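You operate a simulated robot arm through the tools that you are given. There is no shell and no other tool. Be economical: measure what you need, move in short steps, check, and stop when the job is done.

You run a simulated two-armed robot. Do the job below in one go: nothing can be reset, and whatever is moved stays where it is left.

JOB
Wipe up the spill on the top of the test bench with the bench cloth and put it back.
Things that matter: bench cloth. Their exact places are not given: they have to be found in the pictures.

The check looks at the end state, three seconds after you hand in, the way a careful person would. Anything else that was tipped, shoved, dropped, spilled or broken makes it a failure. Flat cloth is picked up by pressing the open fingertips on it (5 to 10 N) and closing them slowly along it; thin cloth reads only 2 to 8 mm in the jaws.

ROBOT AND FRAMES
Two 7-joint arms with two-finger parallel grippers on one trunk, on a base that drives. Base frame: it is fixed to the floor where the robot stands at the start and does not move with it; the origin is under the middle of the robot, x ahead of it, y to its left, z up; the surface under the hand at the start is at about z = 92. Lengths are in cm, angles in rad, forces in N, time in s.
The left shoulder is at the start at [5, 16.5, 118], the right one opposite. With the tool pointing down near the work surface each hand reaches from about 24 to 70 cm from the robot's upright axis, wherever it stands, measured 20 degrees to its own side. Payload 3.91 kg a hand.
The TCP of each hand is the grasp point between the finger pads, 3 cm short of the fingertips. In the tool frame z runs along the fingers and y along their closing line. Largest opening 11 cm; finger width 2, thickness 1; the body of the gripper, 4.8 by 11.2 cm, starts 5.5 cm behind the TCP.
Orientation is that of the tool frame in the base frame, as a unit quaternion [w, x, y, z]. With the fingers straight down and closing along the base's y, the tool's x points along the base's -x, its y along +y and its z along -z.

CONTROLS
- The arms move only by the tool drive_tool. It takes "left_commands", "right_commands" or both (then of equal length, played together; a hand with none holds still); each is a list that holds one entry, the list of rows, each a list of 7 numbers: the turn, a rotation vector about the tool's x, y, z in rad, then the shift along the tool's x, y, z in mm, then the finger opening in mm, from 0 to 110. In form: [[[ax, ay, az, dx, dy, dz, gripper], ...]]. A call has 1 to 10 rows; each row shifts and turns the commanded pose from where the row before left it, along the tool's axes as they then stand. Rows are played at 5 a second. More than 5 cm and 0.15 rad between two rows, or a gripper value outside its range, and nothing of the call is played. Where a pose cannot be reached the arm comes as near as it can. A force on the tool above 40 N (or 10 N above the force at the start of the call, whichever is more), or a blocked arm, ends the call early, and 0.2 s more pass. The fingers move at their own pace (about 4.5 cm/s each) and stop on an object; they squeeze with about 25 N. The grip force told is the motor's: it shows also when the fingers shut on nothing. Time passes only in rows, and 0.2 s behind the last, so rows that do not move let the fingers close. The reply holds the time, the measured pose of the TCP, the force on the tool along the base axes, the opening and the grip force, in the units named above and with some noise, with the torque about the TCP (base axes, N m) and any sound that the robot's microphone picked up.
- Cameras (640 x 400 px; columns grow to the right, rows downward): "scene" is now at [11.19, -0.68, 134.26]; the picture's right is [-0.11, -0.99, 0.00], its down [-0.65, 0.07, -0.76] and it looks along [0.75, -0.08, -0.65] (base axes); focal length 293 px, centre (320, 200). "left" rides on the left gripper at [7.3, -1.7, -10.3] in its tool frame; the picture's right is [0.23, 0.97, 0.00], its down [-0.76, 0.18, -0.62] and it looks along [-0.61, 0.14, 0.78] (tool axes); focal length 222 px, centre (320, 200). "right" rides on the right gripper at [7.2, 1.7, -10.3] in its tool frame; the picture's right is [-0.23, 0.97, 0.00], its down [-0.76, -0.18, -0.62] and it looks along [-0.61, -0.14, 0.78] (tool axes); focal length 222 px, centre (320, 200).
- capture(camera): a new picture of that camera. No time passes.
- lift_body(by): slides the trunk up (or, below 0, down) by that many cm; the arms and the scene camera ride with it, the base frame stays. It gives what a move gives, with no picture.
- roll_base(legs): drives the robot by 1 to 6 legs, each [ahead, left, turn to the left] in cm, cm and rad, along the robot's own axes; the way and the turn of a leg run together, so that a leg with both is an arc; at most 150 cm and 3.142 rad a leg. The arms and the cameras ride along, it lands a little off, and it stops where it bumps. It gives what a move gives.
- pan_tilt(pan, tilt): turns the head with the scene camera to pan (to the left, within 1.396 rad either way) and tilt (down, from -0.506 to 1.204), counted from straight ahead of the robot. It gives what a move gives.
- locate(camera, pixels): for up to 12 pixels [column, row] of the newest picture of that camera ("zoom" is the newest enlarged one), the place [x, y, z] in the base frame of the surface seen there, good to about 0.2 cm. No time passes.
- inspect(camera, box): a new picture of the part [left, top, right, bottom] of that camera's present view, enlarged. No time passes.
- close_job(): hands the job in; it is judged then, once.

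Work in short steps. Measure before you move; look again where a grasp or a placing could have gone wrong, and mend it. You have 80 turns and 62 pictures in all, those below and enlarged ones among them. Open the grippers and draw the arms clear of the work before you hand the job in, unless the task says otherwise; then end with one line.

The tools are called after "Emit:" by a JSON object that holds its "method" and its "body". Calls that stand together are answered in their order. drive_tool: Moves the arms, as the interface text tells. Its arguments: {"type":"object","properties":{"left_commands":{"type":"array"},"right_commands":{"type":"array"}},"required":[]} The other tools are called the same way: lift_body (by) slides the trunk up or down; roll_base (legs) drives the base; pan_tilt (pan, tilt) turns the head that bears the scene camera; capture (camera) takes a picture; locate (camera, pixels) gives the place of the surface under pixels of a picture; inspect (camera, box) takes an enlarged picture of a part of a camera's view; close_job () hands the job in.

At the start:

```text
t: 0.0
left_position: [41.16, 6.3, 113.66]
left_tcp_rot: [-0.001, -0.001, 1.0, -0.001]
left_wrist_force: [-0.8, -0.5, -0.1]
left_wrist_torque: [0.03, -0.03, 0.0]
left_width: 11.0
left_grasp_force: 0.0
right_position: [31.8, -27.01, 100.07]
right_tcp_rot: [0.0, 0.0, 1.0, 0.0]
right_wrist_force: [-0.1, 1.4, 0.5]
right_wrist_torque: [0.0, 0.0, 0.01]
right_width: 11.02
right_grasp_force: 0.1
trunk travel left (down, up): [-40.0, 10.3]
robot x, y, heading: [0.19, 0.09, 0.003]
head pan, tilt: [-0.11, 0.71]
```

scene: 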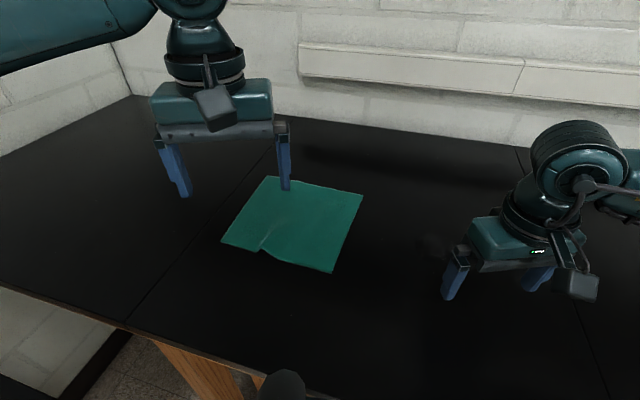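
right: 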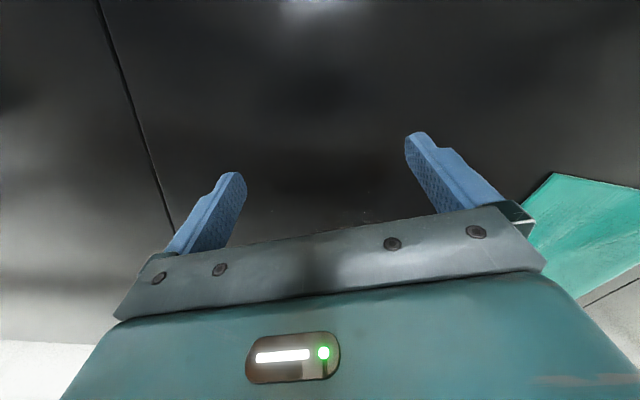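
left: 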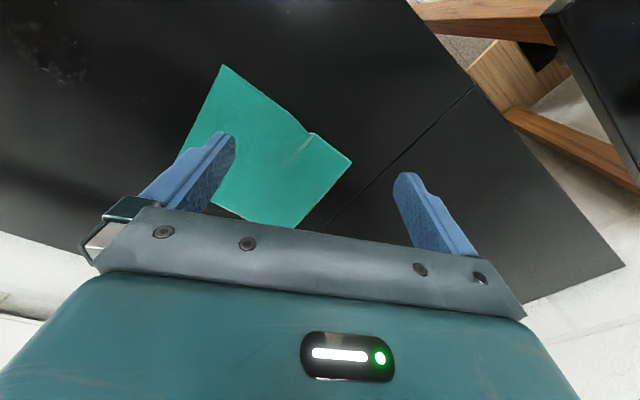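

The cloth is at about (293,225) in the scene view. A faint smudge shows near (430,245), and at (50,60) in the left view. I'll enlarge that area and locate the cloth corners.

Emit:
{"method": "inspect", "body": {"camera": "scene", "box": [340, 170, 500, 290]}}

Emit:
{"method": "inspect", "body": {"camera": "left", "box": [0, 0, 220, 140]}}

Emit:
{"method": "locate", "body": {"camera": "scene", "pixels": [[268, 178], [362, 195], [332, 271], [222, 241], [262, 250], [430, 245], [284, 225], [320, 225], [130, 320], [500, 340]]}}

Emit:
{"method": "locate", "body": {"camera": "left", "pixels": [[50, 60], [20, 40], [80, 80], [222, 66], [350, 160]]}}

```text
3.33 times, centred on (420, 230) of scene
```

zoom: 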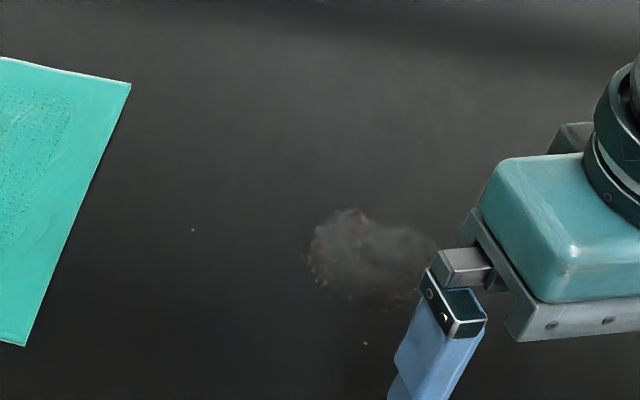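

```text
2.86 times, centred on (110, 70) of left
```

zoom: 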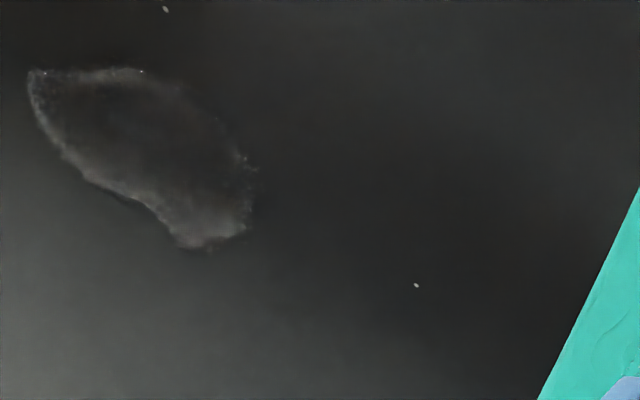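

```text
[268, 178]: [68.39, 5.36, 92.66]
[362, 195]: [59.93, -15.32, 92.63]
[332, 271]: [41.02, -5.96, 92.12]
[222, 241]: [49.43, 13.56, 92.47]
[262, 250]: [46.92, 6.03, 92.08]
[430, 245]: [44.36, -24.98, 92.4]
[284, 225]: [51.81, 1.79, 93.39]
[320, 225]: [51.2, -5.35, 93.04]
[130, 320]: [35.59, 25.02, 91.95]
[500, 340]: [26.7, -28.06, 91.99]
```

```text
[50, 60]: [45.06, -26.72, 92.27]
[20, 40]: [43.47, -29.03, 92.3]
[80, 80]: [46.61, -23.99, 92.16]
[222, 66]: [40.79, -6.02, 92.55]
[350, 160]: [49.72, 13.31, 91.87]
```

The left zoom shows the whole spill outline, from about (28,70) to (255,250) in the zoom. I'll measure its edges.

Emit:
{"method": "locate", "body": {"camera": "zoom", "pixels": [[30, 75], [140, 70], [225, 130], [252, 170], [245, 228], [195, 248], [150, 205], [80, 170], [40, 120], [165, 9], [416, 285]]}}

Emit:
{"method": "inspect", "body": {"camera": "scene", "box": [200, 160, 380, 290]}}

```text
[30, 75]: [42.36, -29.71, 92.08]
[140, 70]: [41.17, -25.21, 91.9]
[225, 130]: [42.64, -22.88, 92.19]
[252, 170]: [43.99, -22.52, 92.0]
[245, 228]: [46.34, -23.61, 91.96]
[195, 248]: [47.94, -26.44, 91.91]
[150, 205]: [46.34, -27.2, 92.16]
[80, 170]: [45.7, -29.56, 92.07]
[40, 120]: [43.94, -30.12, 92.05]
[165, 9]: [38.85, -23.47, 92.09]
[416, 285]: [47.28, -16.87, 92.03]
```

```text
3.08 times, centred on (290, 225) of scene
```

zoom: 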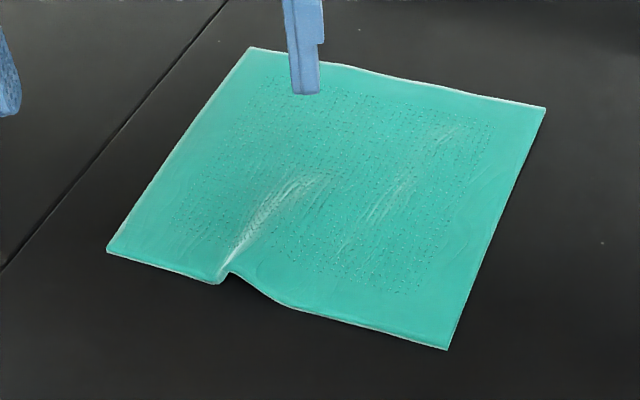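

The spill spans x 41–48 and y −30 to −22.5. I'll pinch the cloth near the middle of its right edge and drag it across. First I'll move the left hand away to its own side, and raise the right hand while turning it so its closing line runs along that edge.

Emit:
{"method": "drive_tool", "body": {"left_commands": [[[0, 0, 0, 0, 30, 0, 110], [0, 0, 0, 0, 30, 0, 110], [0, 0, 0, 0, 30, 0, 110], [0, 0, 0, 0, 30, 0, 110], [0, 0, 0, 0, 30, 0, 110], [0, 0, 0, 0, 0, 0, 110], [0, 0, 0, 0, 0, 0, 110], [0, 0, 0, 0, 0, 0, 110], [0, 0, 0, 0, 0, 0, 110]]], "right_commands": [[[0, 0, -0.14, 0, 0, -10, 110], [0, 0, -0.14, 0, 0, -10, 90], [0, 0, -0.14, 0, 0, -10, 70], [0, 0, -0.14, 0, 0, -10, 50], [0, 0, -0.14, 0, 0, 0, 50], [0, 0, -0.14, 0, 0, 0, 50], [0, 0, -0.14, 0, 0, 0, 50], [0, 0, -0.14, 0, 0, 0, 50], [0, 0, 0, 0, 0, 0, 50]]]}}

```text
t: 2.0
left_position: [40.8, 21.31, 113.46]
left_tcp_rot: [-0.001, 0.0, 1.0, 0.0]
left_wrist_force: [-0.3, -0.2, 0.4]
left_wrist_torque: [0.01, -0.04, 0.0]
left_width: 10.98
left_grasp_force: 0.0
right_position: [32.67, -20.84, 104.53]
right_tcp_rot: [0.0, -0.531, 0.847, 0.0]
right_wrist_force: [-0.6, 0.0, 0.8]
right_wrist_torque: [0.0, 0.0, -0.02]
right_width: 5.0
right_grasp_force: 0.0
right hand out of reach, approached as far as the arm can: row 7, 8
trunk travel left (down, up): [-40.0, 10.3]
robot x, y, heading: [0.28, -0.05, -0.004]
head pan, tilt: [-0.11, 0.71]
```

The right hand has turned as wanted (closing along [-0.90, 0.435]), but it shifted because it was too near the trunk. I'll move part of the way toward the cloth edge and read the pose again.

Emit:
{"method": "drive_tool", "body": {"right_commands": [[[0, 0, 0, -25, -25, 0, 50], [0, 0, 0, -25, -25, 0, 50], [0, 0, 0, -25, -25, 0, 50], [0, 0, 0, -25, -25, 0, 50], [0, 0, 0, 0, 0, 0, 50]]]}}

```text
t: 3.2
left_position: [40.99, 21.34, 113.65]
left_tcp_rot: [-0.001, -0.001, 1.0, -0.002]
left_wrist_force: [0.5, -0.4, -0.4]
left_wrist_torque: [0.02, 0.02, 0.02]
left_width: 11.0
left_grasp_force: 0.0
right_position: [36.19, -19.77, 104.39]
right_tcp_rot: [0.0, -0.529, 0.849, 0.0]
right_wrist_force: [0.9, -0.1, -0.2]
right_wrist_torque: [0.0, 0.01, 0.01]
right_width: 5.01
right_grasp_force: 0.1
right hand out of reach, approached as far as the arm can: row 2, 3, 4
trunk travel left (down, up): [-40.0, 10.3]
robot x, y, heading: [0.05, -0.0, -0.001]
head pan, tilt: [-0.11, 0.71]
```

That yaw isn't reachable for the right arm here. I'll turn back to the natural orientation, closing along y, and pinch the edge that way.

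Emit:
{"method": "drive_tool", "body": {"right_commands": [[[0, 0, 0.14, 0, 0, 0, 50], [0, 0, 0.14, 0, 0, 0, 50], [0, 0, 0.14, 0, 0, 0, 50], [0, 0, 0.14, 0, 0, 0, 50], [0, 0, 0.14, 0, 0, 0, 50], [0, 0, 0.14, 0, 0, 0, 50], [0, 0, 0.14, 0, 0, 0, 50], [0, 0, 0.14, 0, 0, 0, 50], [0, 0, 0, 0, 0, 0, 50]]]}}

```text
t: 5.2
left_position: [40.86, 21.2, 113.48]
left_tcp_rot: [-0.001, -0.001, 1.0, -0.001]
left_wrist_force: [0.4, -0.1, -0.2]
left_wrist_torque: [0.01, 0.01, -0.04]
left_width: 11.0
left_grasp_force: 0.0
right_position: [35.88, -19.8, 104.19]
right_tcp_rot: [0.0, 0.002, 1.0, 0.0]
right_wrist_force: [0.4, 0.2, -0.5]
right_wrist_torque: [-0.03, 0.0, 0.02]
right_width: 5.0
right_grasp_force: 0.1
trunk travel left (down, up): [-40.0, 10.3]
robot x, y, heading: [-0.09, -0.2, 0.001]
head pan, tilt: [-0.11, 0.71]
```

Back in the natural orientation at (35.9, −19.8, 104.2). I'll move above the pinch point near (50.5, −6.3) and look.

Emit:
{"method": "drive_tool", "body": {"right_commands": [[[0, 0, 0, -36, 34, 0, 50], [0, 0, 0, -36, 34, 0, 50], [0, 0, 0, -36, 34, 0, 50], [0, 0, 0, -37, 33, 0, 50], [0, 0, 0, 0, 0, 30, 50], [0, 0, 0, 0, 0, 30, 50], [0, 0, 0, 0, 0, 0, 50]]]}}

Emit:
{"method": "capture", "body": {"camera": "right"}}

Emit:
{"method": "capture", "body": {"camera": "scene"}}

```text
t: 6.8
left_position: [40.86, 21.17, 113.59]
left_tcp_rot: [0.0, -0.001, 1.0, -0.001]
left_wrist_force: [0.4, 0.3, -0.3]
left_wrist_torque: [0.02, 0.01, -0.03]
left_width: 10.99
left_grasp_force: 0.1
right_position: [50.63, -6.44, 98.29]
right_tcp_rot: [0.0, 0.0, 1.0, 0.0]
right_wrist_force: [0.3, 0.0, -0.1]
right_wrist_torque: [-0.03, -0.01, 0.02]
right_width: 5.0
right_grasp_force: 0.1
trunk travel left (down, up): [-40.0, 10.3]
robot x, y, heading: [-0.33, -0.1, 0.005]
head pan, tilt: [-0.11, 0.71]
```

```text
55 pictures are left
```

right: 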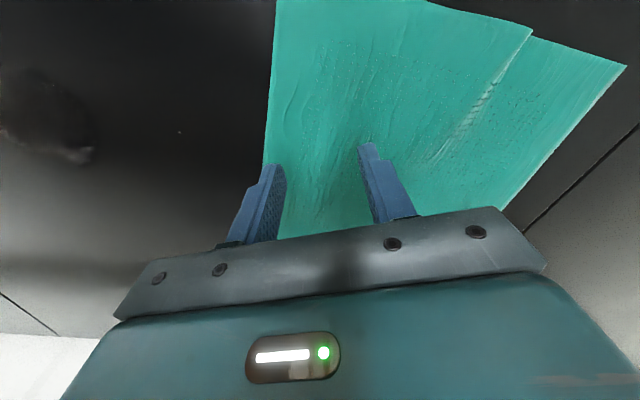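

```text
54 pictures are left
```

scene: 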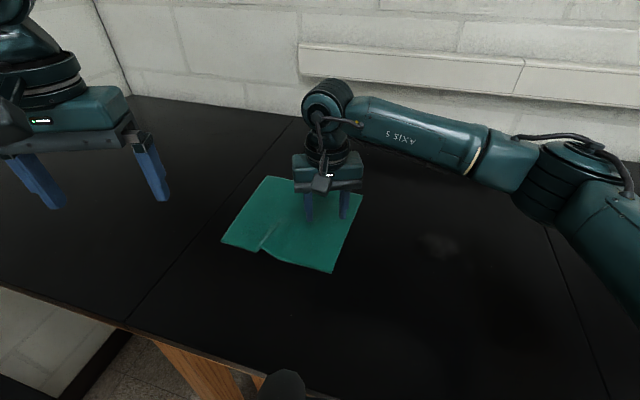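

The fingers straddle cloth just inside the right edge. I'll come down in small steps, watching the force.

Emit:
{"method": "drive_tool", "body": {"right_commands": [[[0, 0, 0, 0, 0, 15, 50], [0, 0, 0, 0, 0, 8, 50], [0, 0, 0, 0, 0, 4, 50], [0, 0, 0, 0, 0, 2, 50], [0, 0, 0, 0, 0, 1, 50], [0, 0, 0, 0, 0, 0, 50]]]}}

```text
t: 8.2
left_position: [40.94, 21.31, 113.5]
left_tcp_rot: [0.001, 0.0, 1.0, 0.0]
left_wrist_force: [0.6, -1.4, -0.7]
left_wrist_torque: [0.01, 0.02, -0.03]
left_width: 10.98
left_grasp_force: 0.1
right_position: [50.59, -6.25, 95.42]
right_tcp_rot: [0.001, 0.0, 1.0, 0.001]
right_wrist_force: [0.5, -0.9, 4.7]
right_wrist_torque: [-0.06, -0.04, -0.01]
right_width: 5.0
right_grasp_force: 0.3
trunk travel left (down, up): [-40.0, 10.3]
robot x, y, heading: [0.16, 0.1, -0.003]
head pan, tilt: [-0.11, 0.71]
```

Contact reads 4.7 N. I'll press slightly more and close slowly.

Emit:
{"method": "drive_tool", "body": {"right_commands": [[[0, 0, 0, 0, 0, 1, 50], [0, 0, 0, 0, 0, 0, 44], [0, 0, 0, 0, 0, 0, 38], [0, 0, 0, 0, 0, 0, 32], [0, 0, 0, 0, 0, 0, 26], [0, 0, 0, 0, 0, 0, 20], [0, 0, 0, 0, 0, 0, 14], [0, 0, 0, 0, 0, 0, 8], [0, 0, 0, 0, 0, 0, 0], [0, 0, 0, 0, 0, 0, 0]]]}}

Emit:
{"method": "capture", "body": {"camera": "right"}}

```text
t: 10.4
left_position: [40.77, 21.31, 113.52]
left_tcp_rot: [0.002, -0.001, 1.0, -0.002]
left_wrist_force: [1.5, -0.2, -0.3]
left_wrist_torque: [-0.03, 0.07, 0.01]
left_width: 10.97
left_grasp_force: 0.0
right_position: [50.54, -6.31, 95.43]
right_tcp_rot: [0.002, 0.001, 1.0, 0.0]
right_wrist_force: [1.6, -0.9, 19.9]
right_wrist_torque: [-0.16, 0.02, 0.01]
right_width: 1.01
right_grasp_force: 25.1
trunk travel left (down, up): [-40.0, 10.3]
robot x, y, heading: [0.36, 0.02, 0.004]
head pan, tilt: [-0.11, 0.71]
```

```text
53 pictures are left
```

right: 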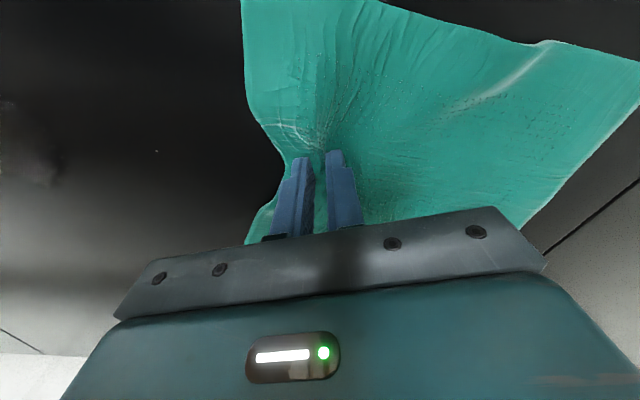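

Gripped, with 1.0 cm of cloth in the jaws. The press is now 20 N, so I'll ease up 2 mm and drag the cloth toward the spill's near side.

Emit:
{"method": "drive_tool", "body": {"right_commands": [[[0, 0, 0, 0, 0, -2, 0], [0, 0, 0, 10, -25, 0, 0], [0, 0, 0, 10, -25, 0, 0], [0, 0, 0, 10, -25, 0, 0], [0, 0, 0, 10, -25, 0, 0], [0, 0, 0, 10, -25, 0, 0], [0, 0, 0, 0, 0, 0, 0]]]}}

Emit:
{"method": "capture", "body": {"camera": "scene"}}

Emit:
{"method": "capture", "body": {"camera": "right"}}

```text
t: 12.0
left_position: [40.87, 21.4, 113.52]
left_tcp_rot: [0.0, 0.0, 1.0, 0.0]
left_wrist_force: [-0.2, 0.7, -0.1]
left_wrist_torque: [0.01, 0.02, 0.0]
left_width: 10.99
left_grasp_force: 0.0
right_position: [45.61, -18.82, 95.58]
right_tcp_rot: [0.0, 0.0, 1.0, 0.001]
right_wrist_force: [2.6, 3.2, 14.6]
right_wrist_torque: [-0.02, -0.06, 0.0]
right_width: 0.59
right_grasp_force: 24.6
trunk travel left (down, up): [-40.0, 10.3]
robot x, y, heading: [-0.07, 0.05, -0.003]
head pan, tilt: [-0.11, 0.71]
```

```text
52 pictures are left
```

scene: 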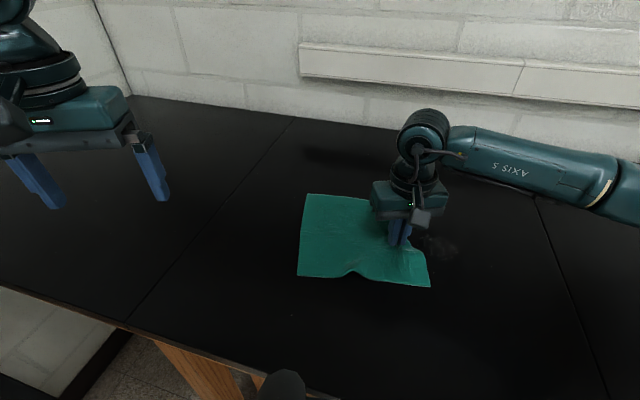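

```text
51 pictures are left
```

right: 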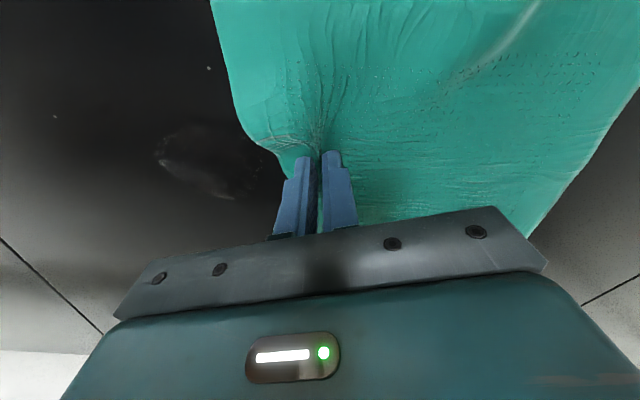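

The cloth follows flat, and the spill lies just ahead of the fingers. I'll do the first stroke through it, to y ≈ −32.

Emit:
{"method": "drive_tool", "body": {"right_commands": [[[0, 0, 0, 5, -20, 0, 0], [0, 0, 0, 5, -20, 0, 0], [0, 0, 0, 0, -20, 0, 0], [0, 0, 0, 0, -20, 0, 0], [0, 0, 0, 0, -20, 0, 0], [0, 0, 0, 0, -20, 0, 0], [0, 0, 0, 0, -20, 0, 0], [0, 0, 0, 0, 0, 0, 0]]]}}

Emit:
{"method": "capture", "body": {"camera": "right"}}

Emit:
{"method": "capture", "body": {"camera": "scene"}}

```text
t: 13.8
left_position: [40.89, 21.22, 113.49]
left_tcp_rot: [0.0, -0.001, 1.0, -0.001]
left_wrist_force: [0.0, 0.3, -0.2]
left_wrist_torque: [0.0, 0.0, 0.0]
left_width: 11.01
left_grasp_force: 0.0
right_position: [44.3, -32.7, 95.53]
right_tcp_rot: [0.0, 0.0, 1.0, 0.0]
right_wrist_force: [-0.4, 3.3, 6.4]
right_wrist_torque: [0.07, -0.01, -0.03]
right_width: 0.33
right_grasp_force: 24.5
trunk travel left (down, up): [-40.0, 10.3]
robot x, y, heading: [0.12, -0.08, -0.001]
head pan, tilt: [-0.11, 0.71]
```

```text
50 pictures are left
```

right: 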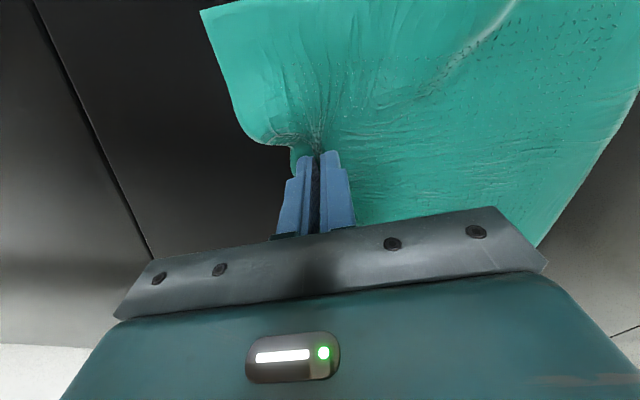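

```text
49 pictures are left
```

scene: 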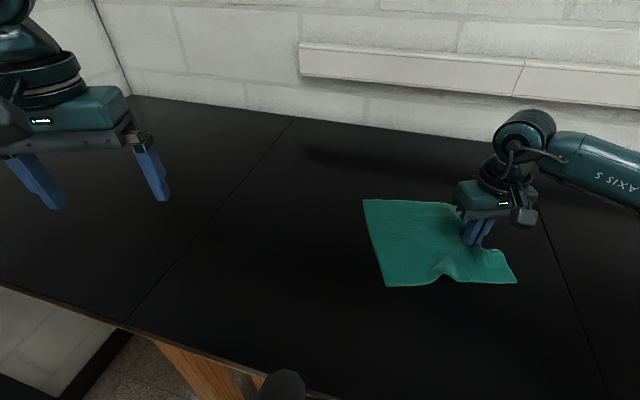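

No spill shows at the front now, and the cloth covers the area. The jaw reading has fallen to 0.33 cm, so the cloth may be slipping. Before dragging further I'll look to the right for obstacles.

Emit:
{"method": "pan_tilt", "body": {"pan": -0.6, "tilt": 0.75}}

Emit:
{"method": "capture", "body": {"camera": "scene"}}

```text
t: 14.7
left_position: [40.88, 21.31, 113.66]
left_tcp_rot: [0.0, -0.002, 1.0, -0.001]
left_wrist_force: [0.4, 0.1, 0.3]
left_wrist_torque: [0.0, 0.02, 0.0]
left_width: 11.01
left_grasp_force: 0.0
right_position: [44.34, -32.74, 95.41]
right_tcp_rot: [0.0, 0.0, 1.0, 0.0]
right_wrist_force: [-1.8, 2.6, 6.0]
right_wrist_torque: [0.03, 0.02, -0.02]
right_width: 0.36
right_grasp_force: 24.9
trunk travel left (down, up): [-40.0, 10.3]
robot x, y, heading: [-0.28, 0.04, -0.004]
head pan, tilt: [-0.6, 0.75]
```

```text
48 pictures are left
```

scene: 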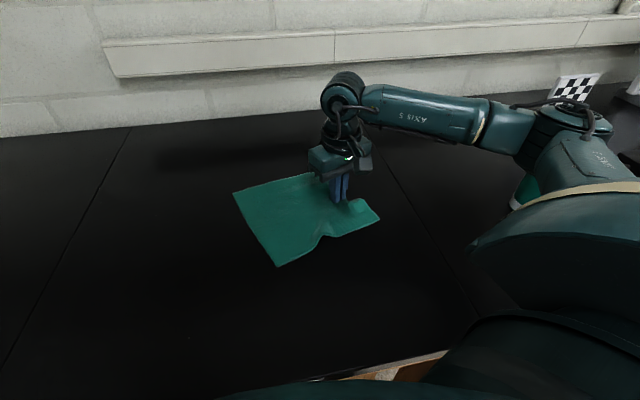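

Some objects stand behind the arm at the right, near (525,185) and (575,85). I'll get their positions and the cloth corners.

Emit:
{"method": "locate", "body": {"camera": "scene", "pixels": [[525, 188], [515, 203], [578, 85], [632, 100], [233, 193], [277, 266], [380, 217], [312, 172]]}}

Emit:
{"method": "inspect", "body": {"camera": "scene", "box": [470, 50, 640, 220]}}

```text
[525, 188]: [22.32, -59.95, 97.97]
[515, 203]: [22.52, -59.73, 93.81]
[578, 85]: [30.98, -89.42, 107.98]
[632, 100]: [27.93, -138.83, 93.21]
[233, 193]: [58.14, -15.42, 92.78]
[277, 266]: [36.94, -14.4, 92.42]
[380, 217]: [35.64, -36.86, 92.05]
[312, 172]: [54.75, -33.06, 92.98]
```

```text
2.35 times, centred on (555, 135) of scene
```

zoom: 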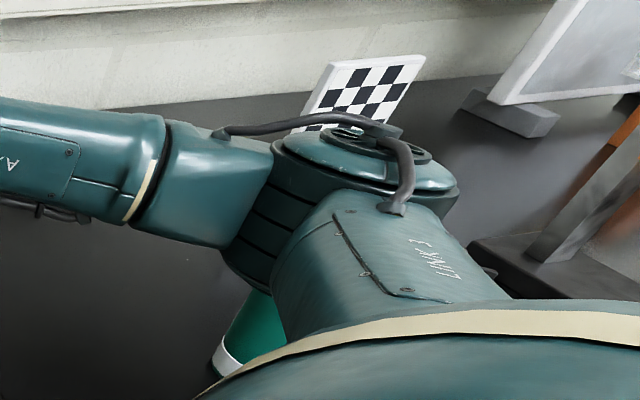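

A cup-like object stands at about (22, −60) under the elbow, so I won't go further right. I'll lift the cloth straight up and look at the bench beneath it.

Emit:
{"method": "drive_tool", "body": {"right_commands": [[[0, 0, 0, 0, 10, -25, 0], [0, 0, 0, 0, 10, -30, 0], [0, 0, 0, 0, 10, -30, 0], [0, 0, 0, 0, 10, -30, 0], [0, 0, 0, 0, 10, -30, 0], [0, 0, 0, 0, 10, -30, 0], [0, 0, 0, 0, 10, -30, 0], [0, 0, 0, 0, 10, -30, 0], [0, 0, 0, 0, 0, 0, 0]]]}}

Emit:
{"method": "capture", "body": {"camera": "scene"}}

Emit:
{"method": "capture", "body": {"camera": "left"}}

```text
t: 16.7
left_position: [40.88, 21.2, 113.57]
left_tcp_rot: [-0.001, 0.0, 1.0, 0.001]
left_wrist_force: [-0.3, 0.1, 0.7]
left_wrist_torque: [-0.01, -0.01, -0.04]
left_width: 10.99
left_grasp_force: 0.1
right_position: [44.53, -24.79, 118.9]
right_tcp_rot: [0.001, 0.0, 1.0, 0.0]
right_wrist_force: [0.3, 0.0, 0.1]
right_wrist_torque: [-0.02, -0.01, -0.01]
right_width: 0.37
right_grasp_force: 25.3
trunk travel left (down, up): [-40.0, 10.3]
robot x, y, heading: [0.24, -0.27, -0.002]
head pan, tilt: [-0.6, 0.75]
```

```text
46 pictures are left
```

scene: 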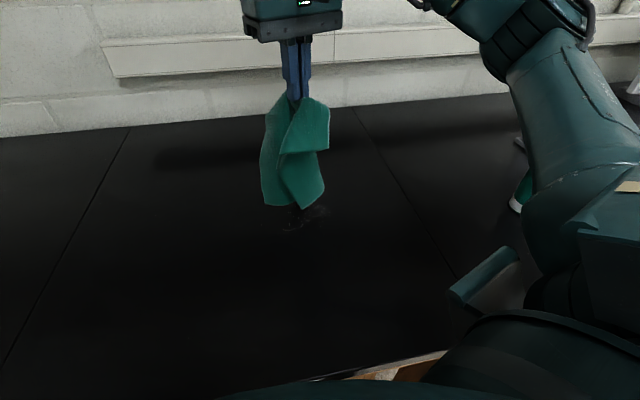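

```text
45 pictures are left
```

left: 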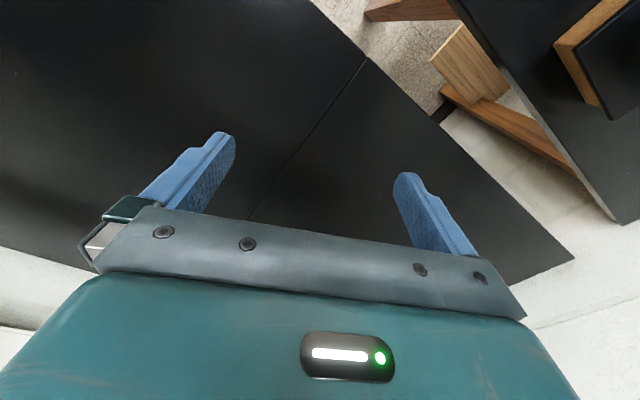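

The cloth hangs from the grip, and some residue remains around (305,218) in the scene view. I'll enlarge it.

Emit:
{"method": "inspect", "body": {"camera": "scene", "box": [240, 170, 380, 257]}}

Emit:
{"method": "locate", "body": {"camera": "scene", "pixels": [[300, 207], [265, 204], [328, 150], [285, 228], [325, 210], [305, 215]]}}

```text
4.57 times, centred on (310, 214) of scene
```

zoom: 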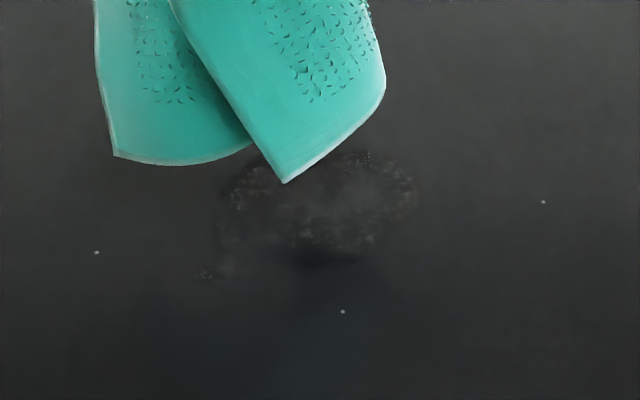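

```text
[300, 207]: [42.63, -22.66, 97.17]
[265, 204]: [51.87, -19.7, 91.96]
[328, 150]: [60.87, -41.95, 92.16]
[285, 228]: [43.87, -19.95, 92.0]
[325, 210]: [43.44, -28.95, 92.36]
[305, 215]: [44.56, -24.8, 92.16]
```

A faint residue ring remains. I'll carry the cloth back to +y and lay it down trailing again, then rub several lanes with more pressure.

Emit:
{"method": "drive_tool", "body": {"right_commands": [[[0, 0, 0, 0, 45, 0, 0], [0, 0, 0, 0, 45, 0, 0], [0, 0, 0, 0, 45, 0, 0], [0, 0, 0, 0, 45, 0, 0], [0, 0, 0, 0, 40, 0, 0], [0, 0, 0, 0, 0, 25, 0], [0, 0, 0, 0, 0, 25, 0], [0, 0, 0, 0, 0, 0, 0]]]}}

Emit:
{"method": "drive_tool", "body": {"right_commands": [[[0, 0, 0, 0, -40, 15, 0], [0, 0, 0, 0, -45, 20, 0], [0, 0, 0, 0, -25, 20, 0], [0, 0, 0, 0, -28, 30, 0], [0, 0, 0, 0, -20, 30, 0], [0, 0, 0, 0, -15, 40, 0], [0, 0, 0, 0, 0, 0, 0]]]}}

Emit:
{"method": "capture", "body": {"camera": "scene"}}

```text
t: 18.5
left_position: [40.92, 21.27, 113.42]
left_tcp_rot: [0.0, -0.001, 1.0, 0.0]
left_wrist_force: [0.3, -0.3, -0.1]
left_wrist_torque: [-0.03, -0.02, -0.01]
left_width: 11.0
left_grasp_force: 0.1
right_position: [44.35, -2.8, 113.95]
right_tcp_rot: [-0.001, -0.001, 1.0, 0.0]
right_wrist_force: [-0.2, 0.7, -0.7]
right_wrist_torque: [0.01, 0.01, -0.03]
right_width: 0.33
right_grasp_force: 25.1
trunk travel left (down, up): [-40.0, 10.3]
robot x, y, heading: [-0.12, 0.01, -0.002]
head pan, tilt: [-0.6, 0.75]
```

```text
t: 20.1
left_position: [40.98, 21.29, 113.54]
left_tcp_rot: [0.0, -0.001, 1.0, -0.001]
left_wrist_force: [-0.4, 0.0, 1.1]
left_wrist_torque: [0.02, -0.03, 0.01]
left_width: 11.02
left_grasp_force: 0.1
right_position: [44.48, -20.27, 98.58]
right_tcp_rot: [-0.001, 0.0, 1.0, 0.0]
right_wrist_force: [-0.3, 0.0, 0.5]
right_wrist_torque: [-0.01, 0.03, -0.05]
right_width: 0.36
right_grasp_force: 25.2
trunk travel left (down, up): [-40.0, 10.3]
robot x, y, heading: [0.06, 0.1, -0.0]
head pan, tilt: [-0.6, 0.75]
```

```text
43 pictures are left
```

scene: 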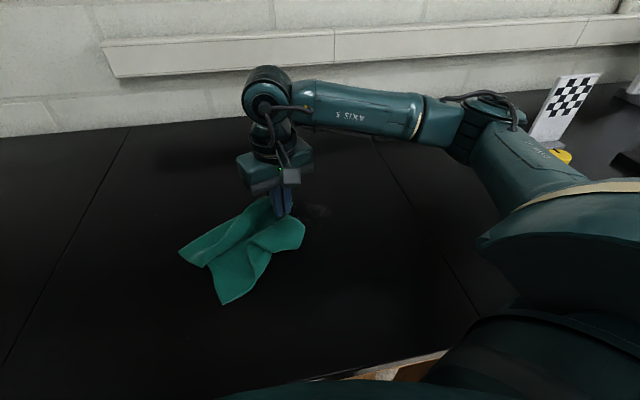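

The cloth is down, trailing with some folds. I'll press down at x ≈ 42.3 and run the first lane.

Emit:
{"method": "drive_tool", "body": {"right_commands": [[[0, 0, 0, 20, 0, 20, 0], [0, 0, 0, 0, 0, 11, 0], [0, 0, 0, 0, 0, 2, 0], [0, 0, 0, 0, -25, 0, 0], [0, 0, 0, 0, -25, 0, 0], [0, 0, 0, 0, -25, 0, 0], [0, 0, 0, 0, -25, 0, 0], [0, 0, 0, 0, -15, 0, 0], [0, 0, 0, 0, 0, 0, 0]]]}}

```text
t: 22.1
left_position: [40.8, 21.42, 113.63]
left_tcp_rot: [0.001, -0.001, 1.0, -0.002]
left_wrist_force: [-0.2, 0.3, -0.9]
left_wrist_torque: [0.01, 0.0, 0.02]
left_width: 10.99
left_grasp_force: 0.3
right_position: [42.63, -31.18, 95.43]
right_tcp_rot: [0.003, -0.001, 1.0, 0.0]
right_wrist_force: [0.6, 10.4, 23.9]
right_wrist_torque: [0.41, 0.02, -0.07]
right_width: 0.31
right_grasp_force: 25.4
trunk travel left (down, up): [-40.0, 10.3]
robot x, y, heading: [-0.03, -0.33, -0.001]
head pan, tilt: [-0.6, 0.75]
```

The press is 24 N, so I'll ease up 1 mm and zigzag back and forth at x ≈ 44.5 and 46.5.

Emit:
{"method": "drive_tool", "body": {"right_commands": [[[0, 0, 0, -18, 0, -1, 0], [0, 0, 0, 0, 25, 0, 0], [0, 0, 0, 0, 25, 0, 0], [0, 0, 0, 0, 25, 0, 0], [0, 0, 0, 0, 20, 0, 0], [0, 0, 0, -18, 0, 0, 0], [0, 0, 0, 0, -30, 0, 0], [0, 0, 0, 0, -30, 0, 0], [0, 0, 0, 0, -30, 0, 0], [0, 0, 0, 0, 0, 0, 0]]]}}

Emit:
{"method": "capture", "body": {"camera": "scene"}}

```text
t: 24.3
left_position: [40.86, 21.4, 113.54]
left_tcp_rot: [0.0, -0.001, 1.0, -0.002]
left_wrist_force: [0.0, 0.0, 0.6]
left_wrist_torque: [0.0, 0.02, -0.01]
left_width: 10.99
left_grasp_force: 0.1
right_position: [46.09, -31.06, 95.47]
right_tcp_rot: [-0.001, 0.002, 1.0, -0.001]
right_wrist_force: [0.2, 5.2, 12.2]
right_wrist_torque: [0.25, 0.05, 0.0]
right_width: 0.34
right_grasp_force: 25.5
trunk travel left (down, up): [-40.0, 10.3]
robot x, y, heading: [-0.03, -0.12, 0.0]
head pan, tilt: [-0.6, 0.75]
```

```text
42 pictures are left
```

scene: 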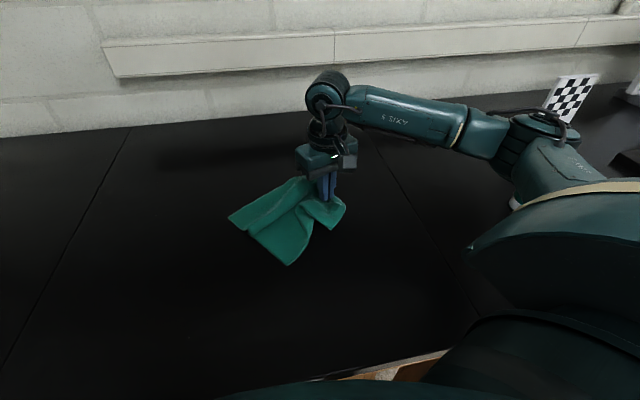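

The rubbing held and the press is 12 N. I'll zigzag back over lanes at x ≈ 47.5, 43.5 and 41.5 to cover the margins.

Emit:
{"method": "drive_tool", "body": {"right_commands": [[[0, 0, 0, -15, 0, 0, 0], [0, 0, 0, 0, 30, 0, 0], [0, 0, 0, 0, 30, 0, 0], [0, 0, 0, 0, 30, 0, 0], [0, 0, 0, 30, 0, 0, 0], [0, 0, 0, 10, 0, 0, 0], [0, 0, 0, 0, -30, 0, 0], [0, 0, 0, 0, -30, 0, 0], [0, 0, 0, 0, -30, 0, 0], [0, 0, 0, 0, 0, 0, 0]]]}}

Emit:
{"method": "drive_tool", "body": {"right_commands": [[[0, 0, 0, 22, 0, 0, 0], [0, 0, 0, 0, 30, 0, 0], [0, 0, 0, 0, 30, 0, 0], [0, 0, 0, 0, 30, 0, 0], [0, 0, 0, -20, 0, 0, 0], [0, 0, 0, -10, 0, 0, 0], [0, 0, 0, 0, -30, 0, 0], [0, 0, 0, 0, -30, 0, 0], [0, 0, 0, 0, -30, 0, 0], [0, 0, 0, 0, 0, 0, 0]]]}}

Emit:
{"method": "drive_tool", "body": {"right_commands": [[[0, 0, 0, 0, 10, -25, 0], [0, 0, 0, 0, 20, -30, 0], [0, 0, 0, 0, 20, -30, 0], [0, 0, 0, 0, 30, -30, 0], [0, 0, 0, 0, 30, -30, 0], [0, 0, 0, 0, 30, -30, 0], [0, 0, 0, 0, 30, -30, 0], [0, 0, 0, 0, 30, -30, 0], [0, 0, 0, 0, 30, 0, 0], [0, 0, 0, 0, 0, 0, 0]]]}}

Emit:
{"method": "capture", "body": {"camera": "scene"}}

Emit:
{"method": "inspect", "body": {"camera": "scene", "box": [240, 170, 380, 257]}}

```text
t: 26.5
left_position: [40.74, 21.52, 113.55]
left_tcp_rot: [0.0, -0.001, 1.0, -0.002]
left_wrist_force: [-1.5, 0.6, -0.8]
left_wrist_torque: [-0.02, 0.0, 0.03]
left_width: 10.98
left_grasp_force: 0.1
right_position: [43.58, -30.72, 95.31]
right_tcp_rot: [0.002, 0.001, 1.0, 0.0]
right_wrist_force: [-1.5, 11.1, 27.5]
right_wrist_torque: [0.49, 0.06, -0.05]
right_width: 0.36
right_grasp_force: 25.2
trunk travel left (down, up): [-40.0, 10.3]
robot x, y, heading: [0.01, 0.23, -0.001]
head pan, tilt: [-0.6, 0.75]
```

```text
t: 27.6
left_position: [40.72, 21.36, 113.56]
left_tcp_rot: [0.0, 0.0, 1.0, -0.001]
left_wrist_force: [0.1, 0.5, -0.7]
left_wrist_torque: [-0.02, 0.02, -0.01]
left_width: 11.0
left_grasp_force: 0.0
right_position: [41.49, -22.11, 95.29]
right_tcp_rot: [0.004, -0.001, 1.0, 0.001]
right_wrist_force: [-4.3, -0.3, 15.1]
right_wrist_torque: [0.05, 0.2, 0.0]
right_width: 0.33
right_grasp_force: 25.0
trunk travel left (down, up): [-40.0, 10.3]
robot x, y, heading: [0.08, 0.1, 0.003]
head pan, tilt: [-0.6, 0.75]
stopped in row 5 (right hand): the force on the tool passed its limit at 41 N (the readings are from after the stop); the commanded pose is now the measured one
```

```text
t: 29.8
left_position: [40.89, 21.26, 113.58]
left_tcp_rot: [0.0, -0.001, 1.0, 0.001]
left_wrist_force: [0.3, 0.2, 0.1]
left_wrist_torque: [-0.01, 0.01, 0.01]
left_width: 10.96
left_grasp_force: 0.0
right_position: [41.39, 0.73, 118.61]
right_tcp_rot: [0.003, 0.001, 1.0, 0.0]
right_wrist_force: [-0.1, 0.2, -0.2]
right_wrist_torque: [0.01, 0.0, -0.04]
right_width: 0.33
right_grasp_force: 25.1
trunk travel left (down, up): [-40.0, 10.3]
robot x, y, heading: [0.11, 0.35, 0.0]
head pan, tilt: [-0.6, 0.75]
```

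```text
41 pictures are left
```

scene: 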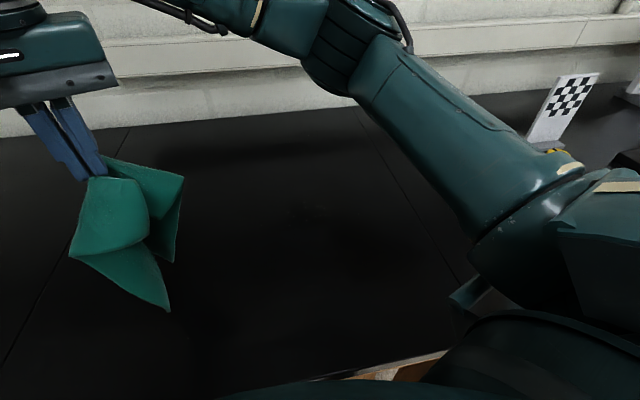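

```text
4.57 times, centred on (310, 214) of scene
```

zoom: 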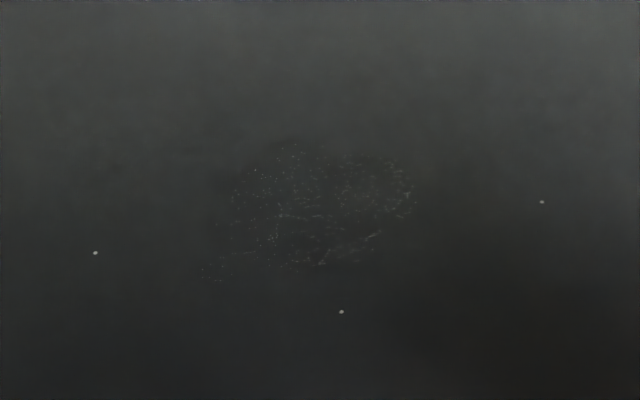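

Only faint specks remain, around zoom (200–415, 140–285). I'll measure their extent and then lay the cloth back down for another round.

Emit:
{"method": "locate", "body": {"camera": "zoom", "pixels": [[205, 280], [415, 190], [300, 143], [320, 268], [235, 190], [380, 235]]}}

Emit:
{"method": "drive_tool", "body": {"right_commands": [[[0, 0, 0, -25, -30, 25, 0], [0, 0, 0, 0, -10, 25, 0], [0, 0, 0, 0, -40, 20, 0], [0, 0, 0, 0, -40, 20, 0], [0, 0, 0, 0, -25, 25, 0], [0, 0, 0, 0, -28, 35, 0], [0, 0, 0, 0, -20, 40, 0], [0, 0, 0, 0, -15, 35, 0], [0, 0, 0, 0, 0, 5, 0], [0, 0, 0, 0, 0, 0, 0]]]}}

Emit:
{"method": "capture", "body": {"camera": "scene"}}

```text
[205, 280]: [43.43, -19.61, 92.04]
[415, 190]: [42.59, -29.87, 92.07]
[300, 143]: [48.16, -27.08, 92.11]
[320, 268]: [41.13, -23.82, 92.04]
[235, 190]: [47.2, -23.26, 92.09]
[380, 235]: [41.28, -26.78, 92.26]
```

```text
t: 32.0
left_position: [40.81, 21.27, 113.6]
left_tcp_rot: [0.0, -0.001, 1.0, -0.002]
left_wrist_force: [0.0, -0.7, -0.1]
left_wrist_torque: [0.0, 0.02, 0.03]
left_width: 11.02
left_grasp_force: 0.1
right_position: [44.16, -20.0, 95.95]
right_tcp_rot: [0.003, 0.001, 1.0, -0.001]
right_wrist_force: [-1.8, -0.4, 9.3]
right_wrist_torque: [0.01, 0.04, -0.03]
right_width: 0.32
right_grasp_force: 25.1
trunk travel left (down, up): [-40.0, 10.3]
robot x, y, heading: [0.33, -0.36, -0.002]
head pan, tilt: [-0.6, 0.75]
```

```text
39 pictures are left
```

scene: 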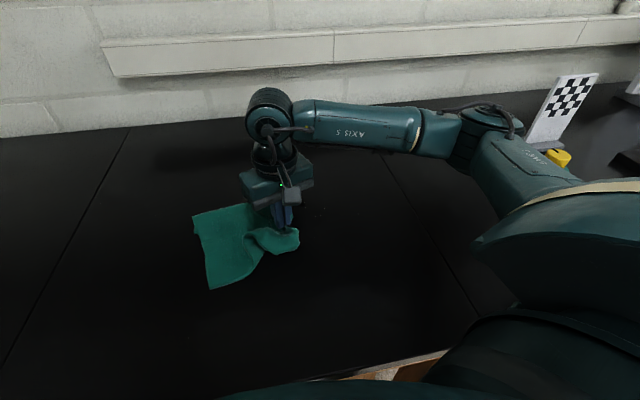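

The cloth lies better this time and I'm at 9 N. Zigzag lanes again, shifted between the earlier ones.

Emit:
{"method": "drive_tool", "body": {"right_commands": [[[0, 0, 0, 16, 0, 0, 0], [0, 0, 0, 0, -40, 0, 0], [0, 0, 0, 0, -40, 0, 0], [0, 0, 0, 0, -35, 0, 0], [0, 0, 0, -16, 0, 0, 0], [0, 0, 0, 0, 40, 0, 0], [0, 0, 0, 0, 35, 0, 0], [0, 0, 0, 0, 30, 0, 0], [0, 0, 0, -12, 0, 0, 0], [0, 0, 0, 0, 0, 0, 0]]]}}

Emit:
{"method": "drive_tool", "body": {"right_commands": [[[0, 0, 0, 0, -35, 0, 0], [0, 0, 0, 0, -35, 0, 0], [0, 0, 0, 0, -35, 0, 0], [0, 0, 0, -15, 0, 0, 0], [0, 0, 0, 0, 35, 0, 0], [0, 0, 0, 0, 35, 0, 0], [0, 0, 0, -10, 0, 0, 0], [0, 0, 0, 0, -35, 0, 0], [0, 0, 0, 0, -35, 0, 0], [0, 0, 0, 0, 0, 0, 0]]]}}

Emit:
{"method": "capture", "body": {"camera": "scene"}}

```text
t: 34.2
left_position: [40.79, 21.26, 113.57]
left_tcp_rot: [0.001, -0.001, 1.0, 0.0]
left_wrist_force: [0.3, -0.4, 0.4]
left_wrist_torque: [0.01, -0.01, 0.01]
left_width: 10.98
left_grasp_force: 0.0
right_position: [45.25, -20.67, 95.71]
right_tcp_rot: [0.004, 0.0, 1.0, 0.0]
right_wrist_force: [-6.3, 2.3, 17.4]
right_wrist_torque: [0.17, 0.06, 0.03]
right_width: 0.31
right_grasp_force: 25.0
trunk travel left (down, up): [-40.0, 10.3]
robot x, y, heading: [-0.12, -0.09, 0.002]
head pan, tilt: [-0.6, 0.75]
```

```text
t: 36.4
left_position: [40.91, 21.22, 113.43]
left_tcp_rot: [-0.001, -0.001, 1.0, 0.0]
left_wrist_force: [-0.1, -0.3, -0.4]
left_wrist_torque: [0.04, 0.01, -0.04]
left_width: 10.98
left_grasp_force: 0.1
right_position: [47.88, -31.36, 95.86]
right_tcp_rot: [0.003, 0.001, 1.0, 0.0]
right_wrist_force: [-0.3, 3.6, 10.0]
right_wrist_torque: [0.15, -0.06, 0.01]
right_width: 0.28
right_grasp_force: 24.7
trunk travel left (down, up): [-40.0, 10.3]
robot x, y, heading: [0.11, -0.08, 0.005]
head pan, tilt: [-0.6, 0.75]
```

```text
38 pictures are left
```

scene: 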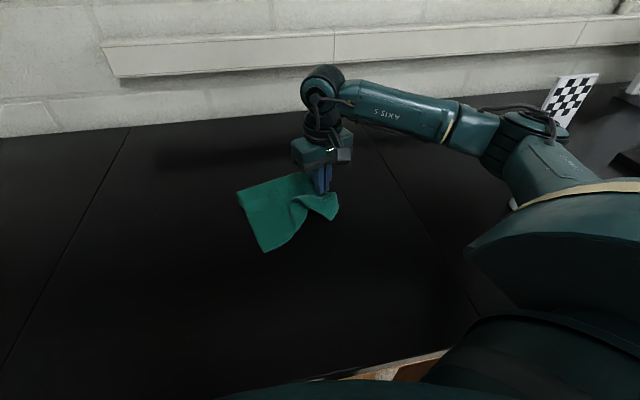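

Lanes done and the grip still holds. I'll lift, carry the cloth to +y and look at the bench again.

Emit:
{"method": "drive_tool", "body": {"right_commands": [[[0, 0, 0, 0, 10, -25, 0], [0, 0, 0, 0, 20, -30, 0], [0, 0, 0, 0, 20, -30, 0], [0, 0, 0, 0, 30, -30, 0], [0, 0, 0, 0, 30, -30, 0], [0, 0, 0, 0, 40, -30, 0], [0, 0, 0, 0, 40, -30, 0], [0, 0, 0, 0, 40, -30, 0], [0, 0, 0, 0, 40, 0, 0], [0, 0, 0, 0, 0, 0, 0]]]}}

Emit:
{"method": "inspect", "body": {"camera": "scene", "box": [240, 170, 380, 257]}}

Emit:
{"method": "capture", "body": {"camera": "scene"}}

```text
t: 38.6
left_position: [40.99, 21.23, 113.5]
left_tcp_rot: [0.0, -0.001, 1.0, 0.0]
left_wrist_force: [-0.3, -0.4, -1.0]
left_wrist_torque: [0.04, -0.01, 0.0]
left_width: 11.0
left_grasp_force: 0.0
right_position: [48.0, -4.71, 119.13]
right_tcp_rot: [0.004, 0.001, 1.0, 0.0]
right_wrist_force: [-0.7, -0.7, -1.1]
right_wrist_torque: [0.01, 0.0, -0.02]
right_width: 0.31
right_grasp_force: 24.7
trunk travel left (down, up): [-40.0, 10.3]
robot x, y, heading: [-0.01, 0.05, -0.0]
head pan, tilt: [-0.6, 0.75]
```

```text
4.57 times, centred on (310, 214) of scene
```

zoom: 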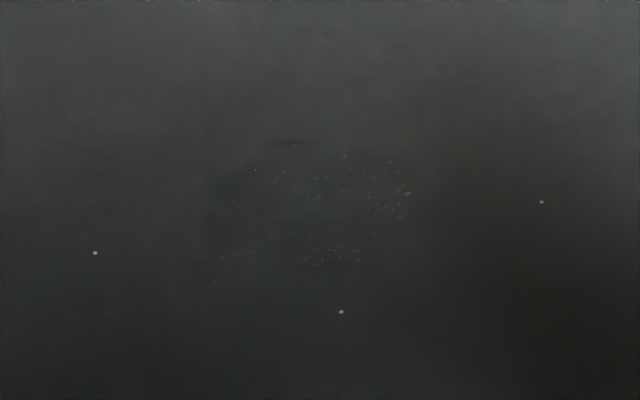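

```text
36 pictures are left
```

scene: 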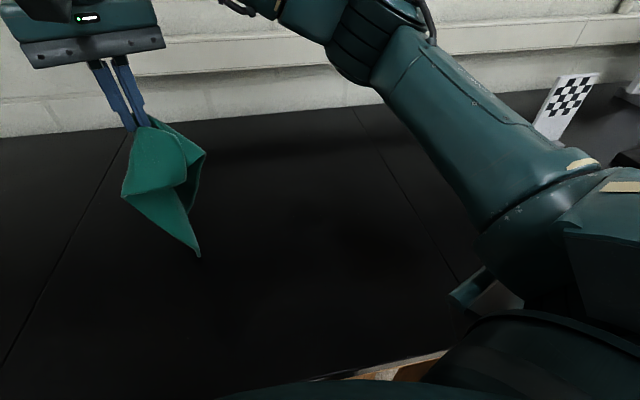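

It's almost gone, with just a sprinkle of specks left. One more round of lanes, starting at x ≈ 47.

Emit:
{"method": "drive_tool", "body": {"right_commands": [[[0, 0, 0, 0, 0, 25, 0], [0, 0, 0, 10, 0, 25, 0], [0, 0, 0, 0, -35, 20, 0], [0, 0, 0, 0, -35, 20, 0], [0, 0, 0, 0, -25, 25, 0], [0, 0, 0, 0, -28, 35, 0], [0, 0, 0, 0, -15, 40, 0], [0, 0, 0, 0, -10, 35, 0], [0, 0, 0, 0, 0, 9, 0], [0, 0, 0, 0, 0, 0, 0]]]}}

Emit:
{"method": "drive_tool", "body": {"right_commands": [[[0, 0, 0, 0, -40, 0, 0], [0, 0, 0, 0, -40, 0, 0], [0, 0, 0, 0, -35, 0, 0], [0, 0, 0, 16, 0, 0, 0], [0, 0, 0, 0, 40, 0, 0], [0, 0, 0, 0, 35, 0, 0], [0, 0, 0, 0, 30, 0, 0], [0, 0, 0, 14, 0, 0, 0], [0, 0, 0, 0, 0, 0, 0]]]}}

Emit:
{"method": "drive_tool", "body": {"right_commands": [[[0, 0, 0, 0, -35, 0, 0], [0, 0, 0, 0, -35, 0, 0], [0, 0, 0, 0, -35, 0, 0], [0, 0, 0, 14, 0, 0, 0], [0, 0, 0, 0, 35, 0, 0], [0, 0, 0, 0, 35, 0, 0], [0, 0, 0, 12, 0, 0, 0], [0, 0, 0, 0, -35, 0, 0], [0, 0, 0, 0, -35, 0, 0], [0, 0, 0, 0, 0, 0, 0]]]}}

```text
t: 40.8
left_position: [40.9, 21.22, 113.55]
left_tcp_rot: [0.0, -0.001, 1.0, -0.001]
left_wrist_force: [0.7, -0.6, -0.1]
left_wrist_torque: [-0.02, 0.0, 0.02]
left_width: 10.99
left_grasp_force: 0.0
right_position: [46.87, -19.34, 95.97]
right_tcp_rot: [0.005, 0.001, 1.0, 0.0]
right_wrist_force: [-1.7, -2.4, 10.9]
right_wrist_torque: [-0.01, -0.06, -0.02]
right_width: 0.3
right_grasp_force: 25.4
trunk travel left (down, up): [-40.0, 10.3]
robot x, y, heading: [0.26, -0.08, -0.0]
head pan, tilt: [-0.6, 0.75]
```

```text
t: 42.8
left_position: [40.89, 21.27, 113.53]
left_tcp_rot: [-0.001, -0.001, 1.0, -0.001]
left_wrist_force: [-0.5, -0.6, -0.4]
left_wrist_torque: [0.03, 0.03, 0.03]
left_width: 10.99
left_grasp_force: 0.1
right_position: [43.9, -19.97, 96.04]
right_tcp_rot: [0.003, 0.001, 1.0, 0.0]
right_wrist_force: [2.6, 0.1, 7.1]
right_wrist_torque: [0.07, -0.14, 0.01]
right_width: 0.29
right_grasp_force: 25.1
trunk travel left (down, up): [-40.0, 10.3]
robot x, y, heading: [0.38, 0.11, 0.001]
head pan, tilt: [-0.6, 0.75]
```

```text
t: 45.0
left_position: [40.79, 21.38, 113.49]
left_tcp_rot: [0.0, -0.001, 1.0, -0.001]
left_wrist_force: [0.2, 0.3, -0.8]
left_wrist_torque: [0.01, -0.03, -0.02]
left_width: 11.01
left_grasp_force: 0.1
right_position: [41.23, -30.67, 95.84]
right_tcp_rot: [0.003, 0.0, 1.0, 0.0]
right_wrist_force: [-0.3, 2.3, 8.6]
right_wrist_torque: [0.14, -0.06, -0.01]
right_width: 0.3
right_grasp_force: 25.0
trunk travel left (down, up): [-40.0, 10.3]
robot x, y, heading: [0.12, 0.1, -0.001]
head pan, tilt: [-0.6, 0.75]
```

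Round done. Lift and look.

Emit:
{"method": "drive_tool", "body": {"right_commands": [[[0, 0, 0, 0, 10, -25, 0], [0, 0, 0, 0, 20, -30, 0], [0, 0, 0, 0, 20, -30, 0], [0, 0, 0, 0, 30, -30, 0], [0, 0, 0, 0, 30, -30, 0], [0, 0, 0, -20, 40, -30, 0], [0, 0, 0, -20, 40, -30, 0], [0, 0, 0, -20, 40, -30, 0], [0, 0, 0, -20, 40, 0, 0], [0, 0, 0, 0, 0, 0, 0]]]}}

Emit:
{"method": "inspect", "body": {"camera": "scene", "box": [240, 170, 380, 257]}}

Emit:
{"method": "pan_tilt", "body": {"pan": -0.11, "tilt": 0.71}}

Emit:
{"method": "capture", "body": {"camera": "scene"}}

```text
refused: row 6 steps farther than a row can; nothing moved
```

```text
4.57 times, centred on (310, 214) of scene
```

zoom: 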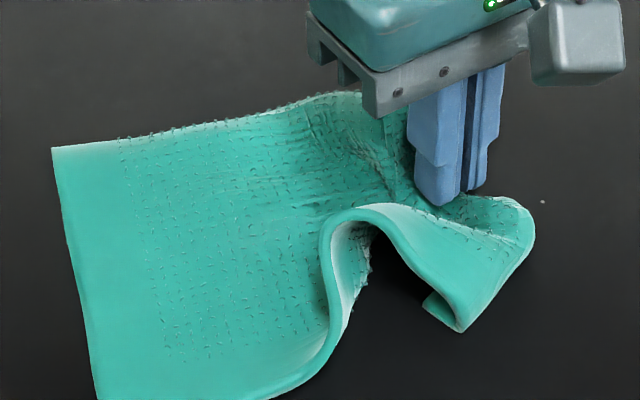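

```text
t: 45.9
left_position: [40.85, 21.12, 113.52]
left_tcp_rot: [0.0, -0.001, 1.0, -0.001]
left_wrist_force: [0.1, -0.2, 0.1]
left_wrist_torque: [0.01, -0.01, 0.0]
left_width: 11.01
left_grasp_force: 0.1
right_position: [41.34, -30.71, 95.92]
right_tcp_rot: [0.004, 0.001, 1.0, 0.0]
right_wrist_force: [-1.7, 1.0, 7.4]
right_wrist_torque: [0.13, 0.0, 0.04]
right_width: 0.29
right_grasp_force: 25.2
trunk travel left (down, up): [-40.0, 10.3]
robot x, y, heading: [0.17, 0.02, 0.001]
head pan, tilt: [-0.11, 0.71]
```

```text
34 pictures are left
```

scene: 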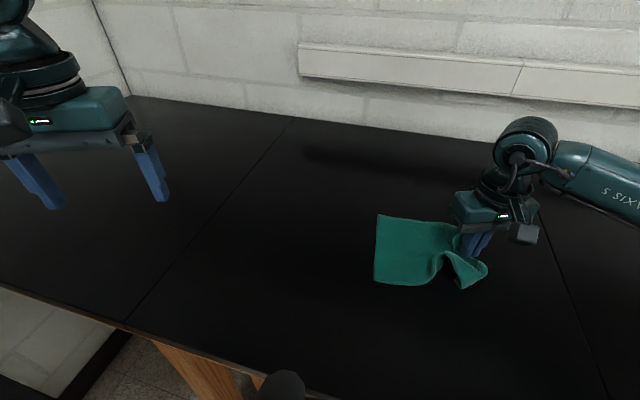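

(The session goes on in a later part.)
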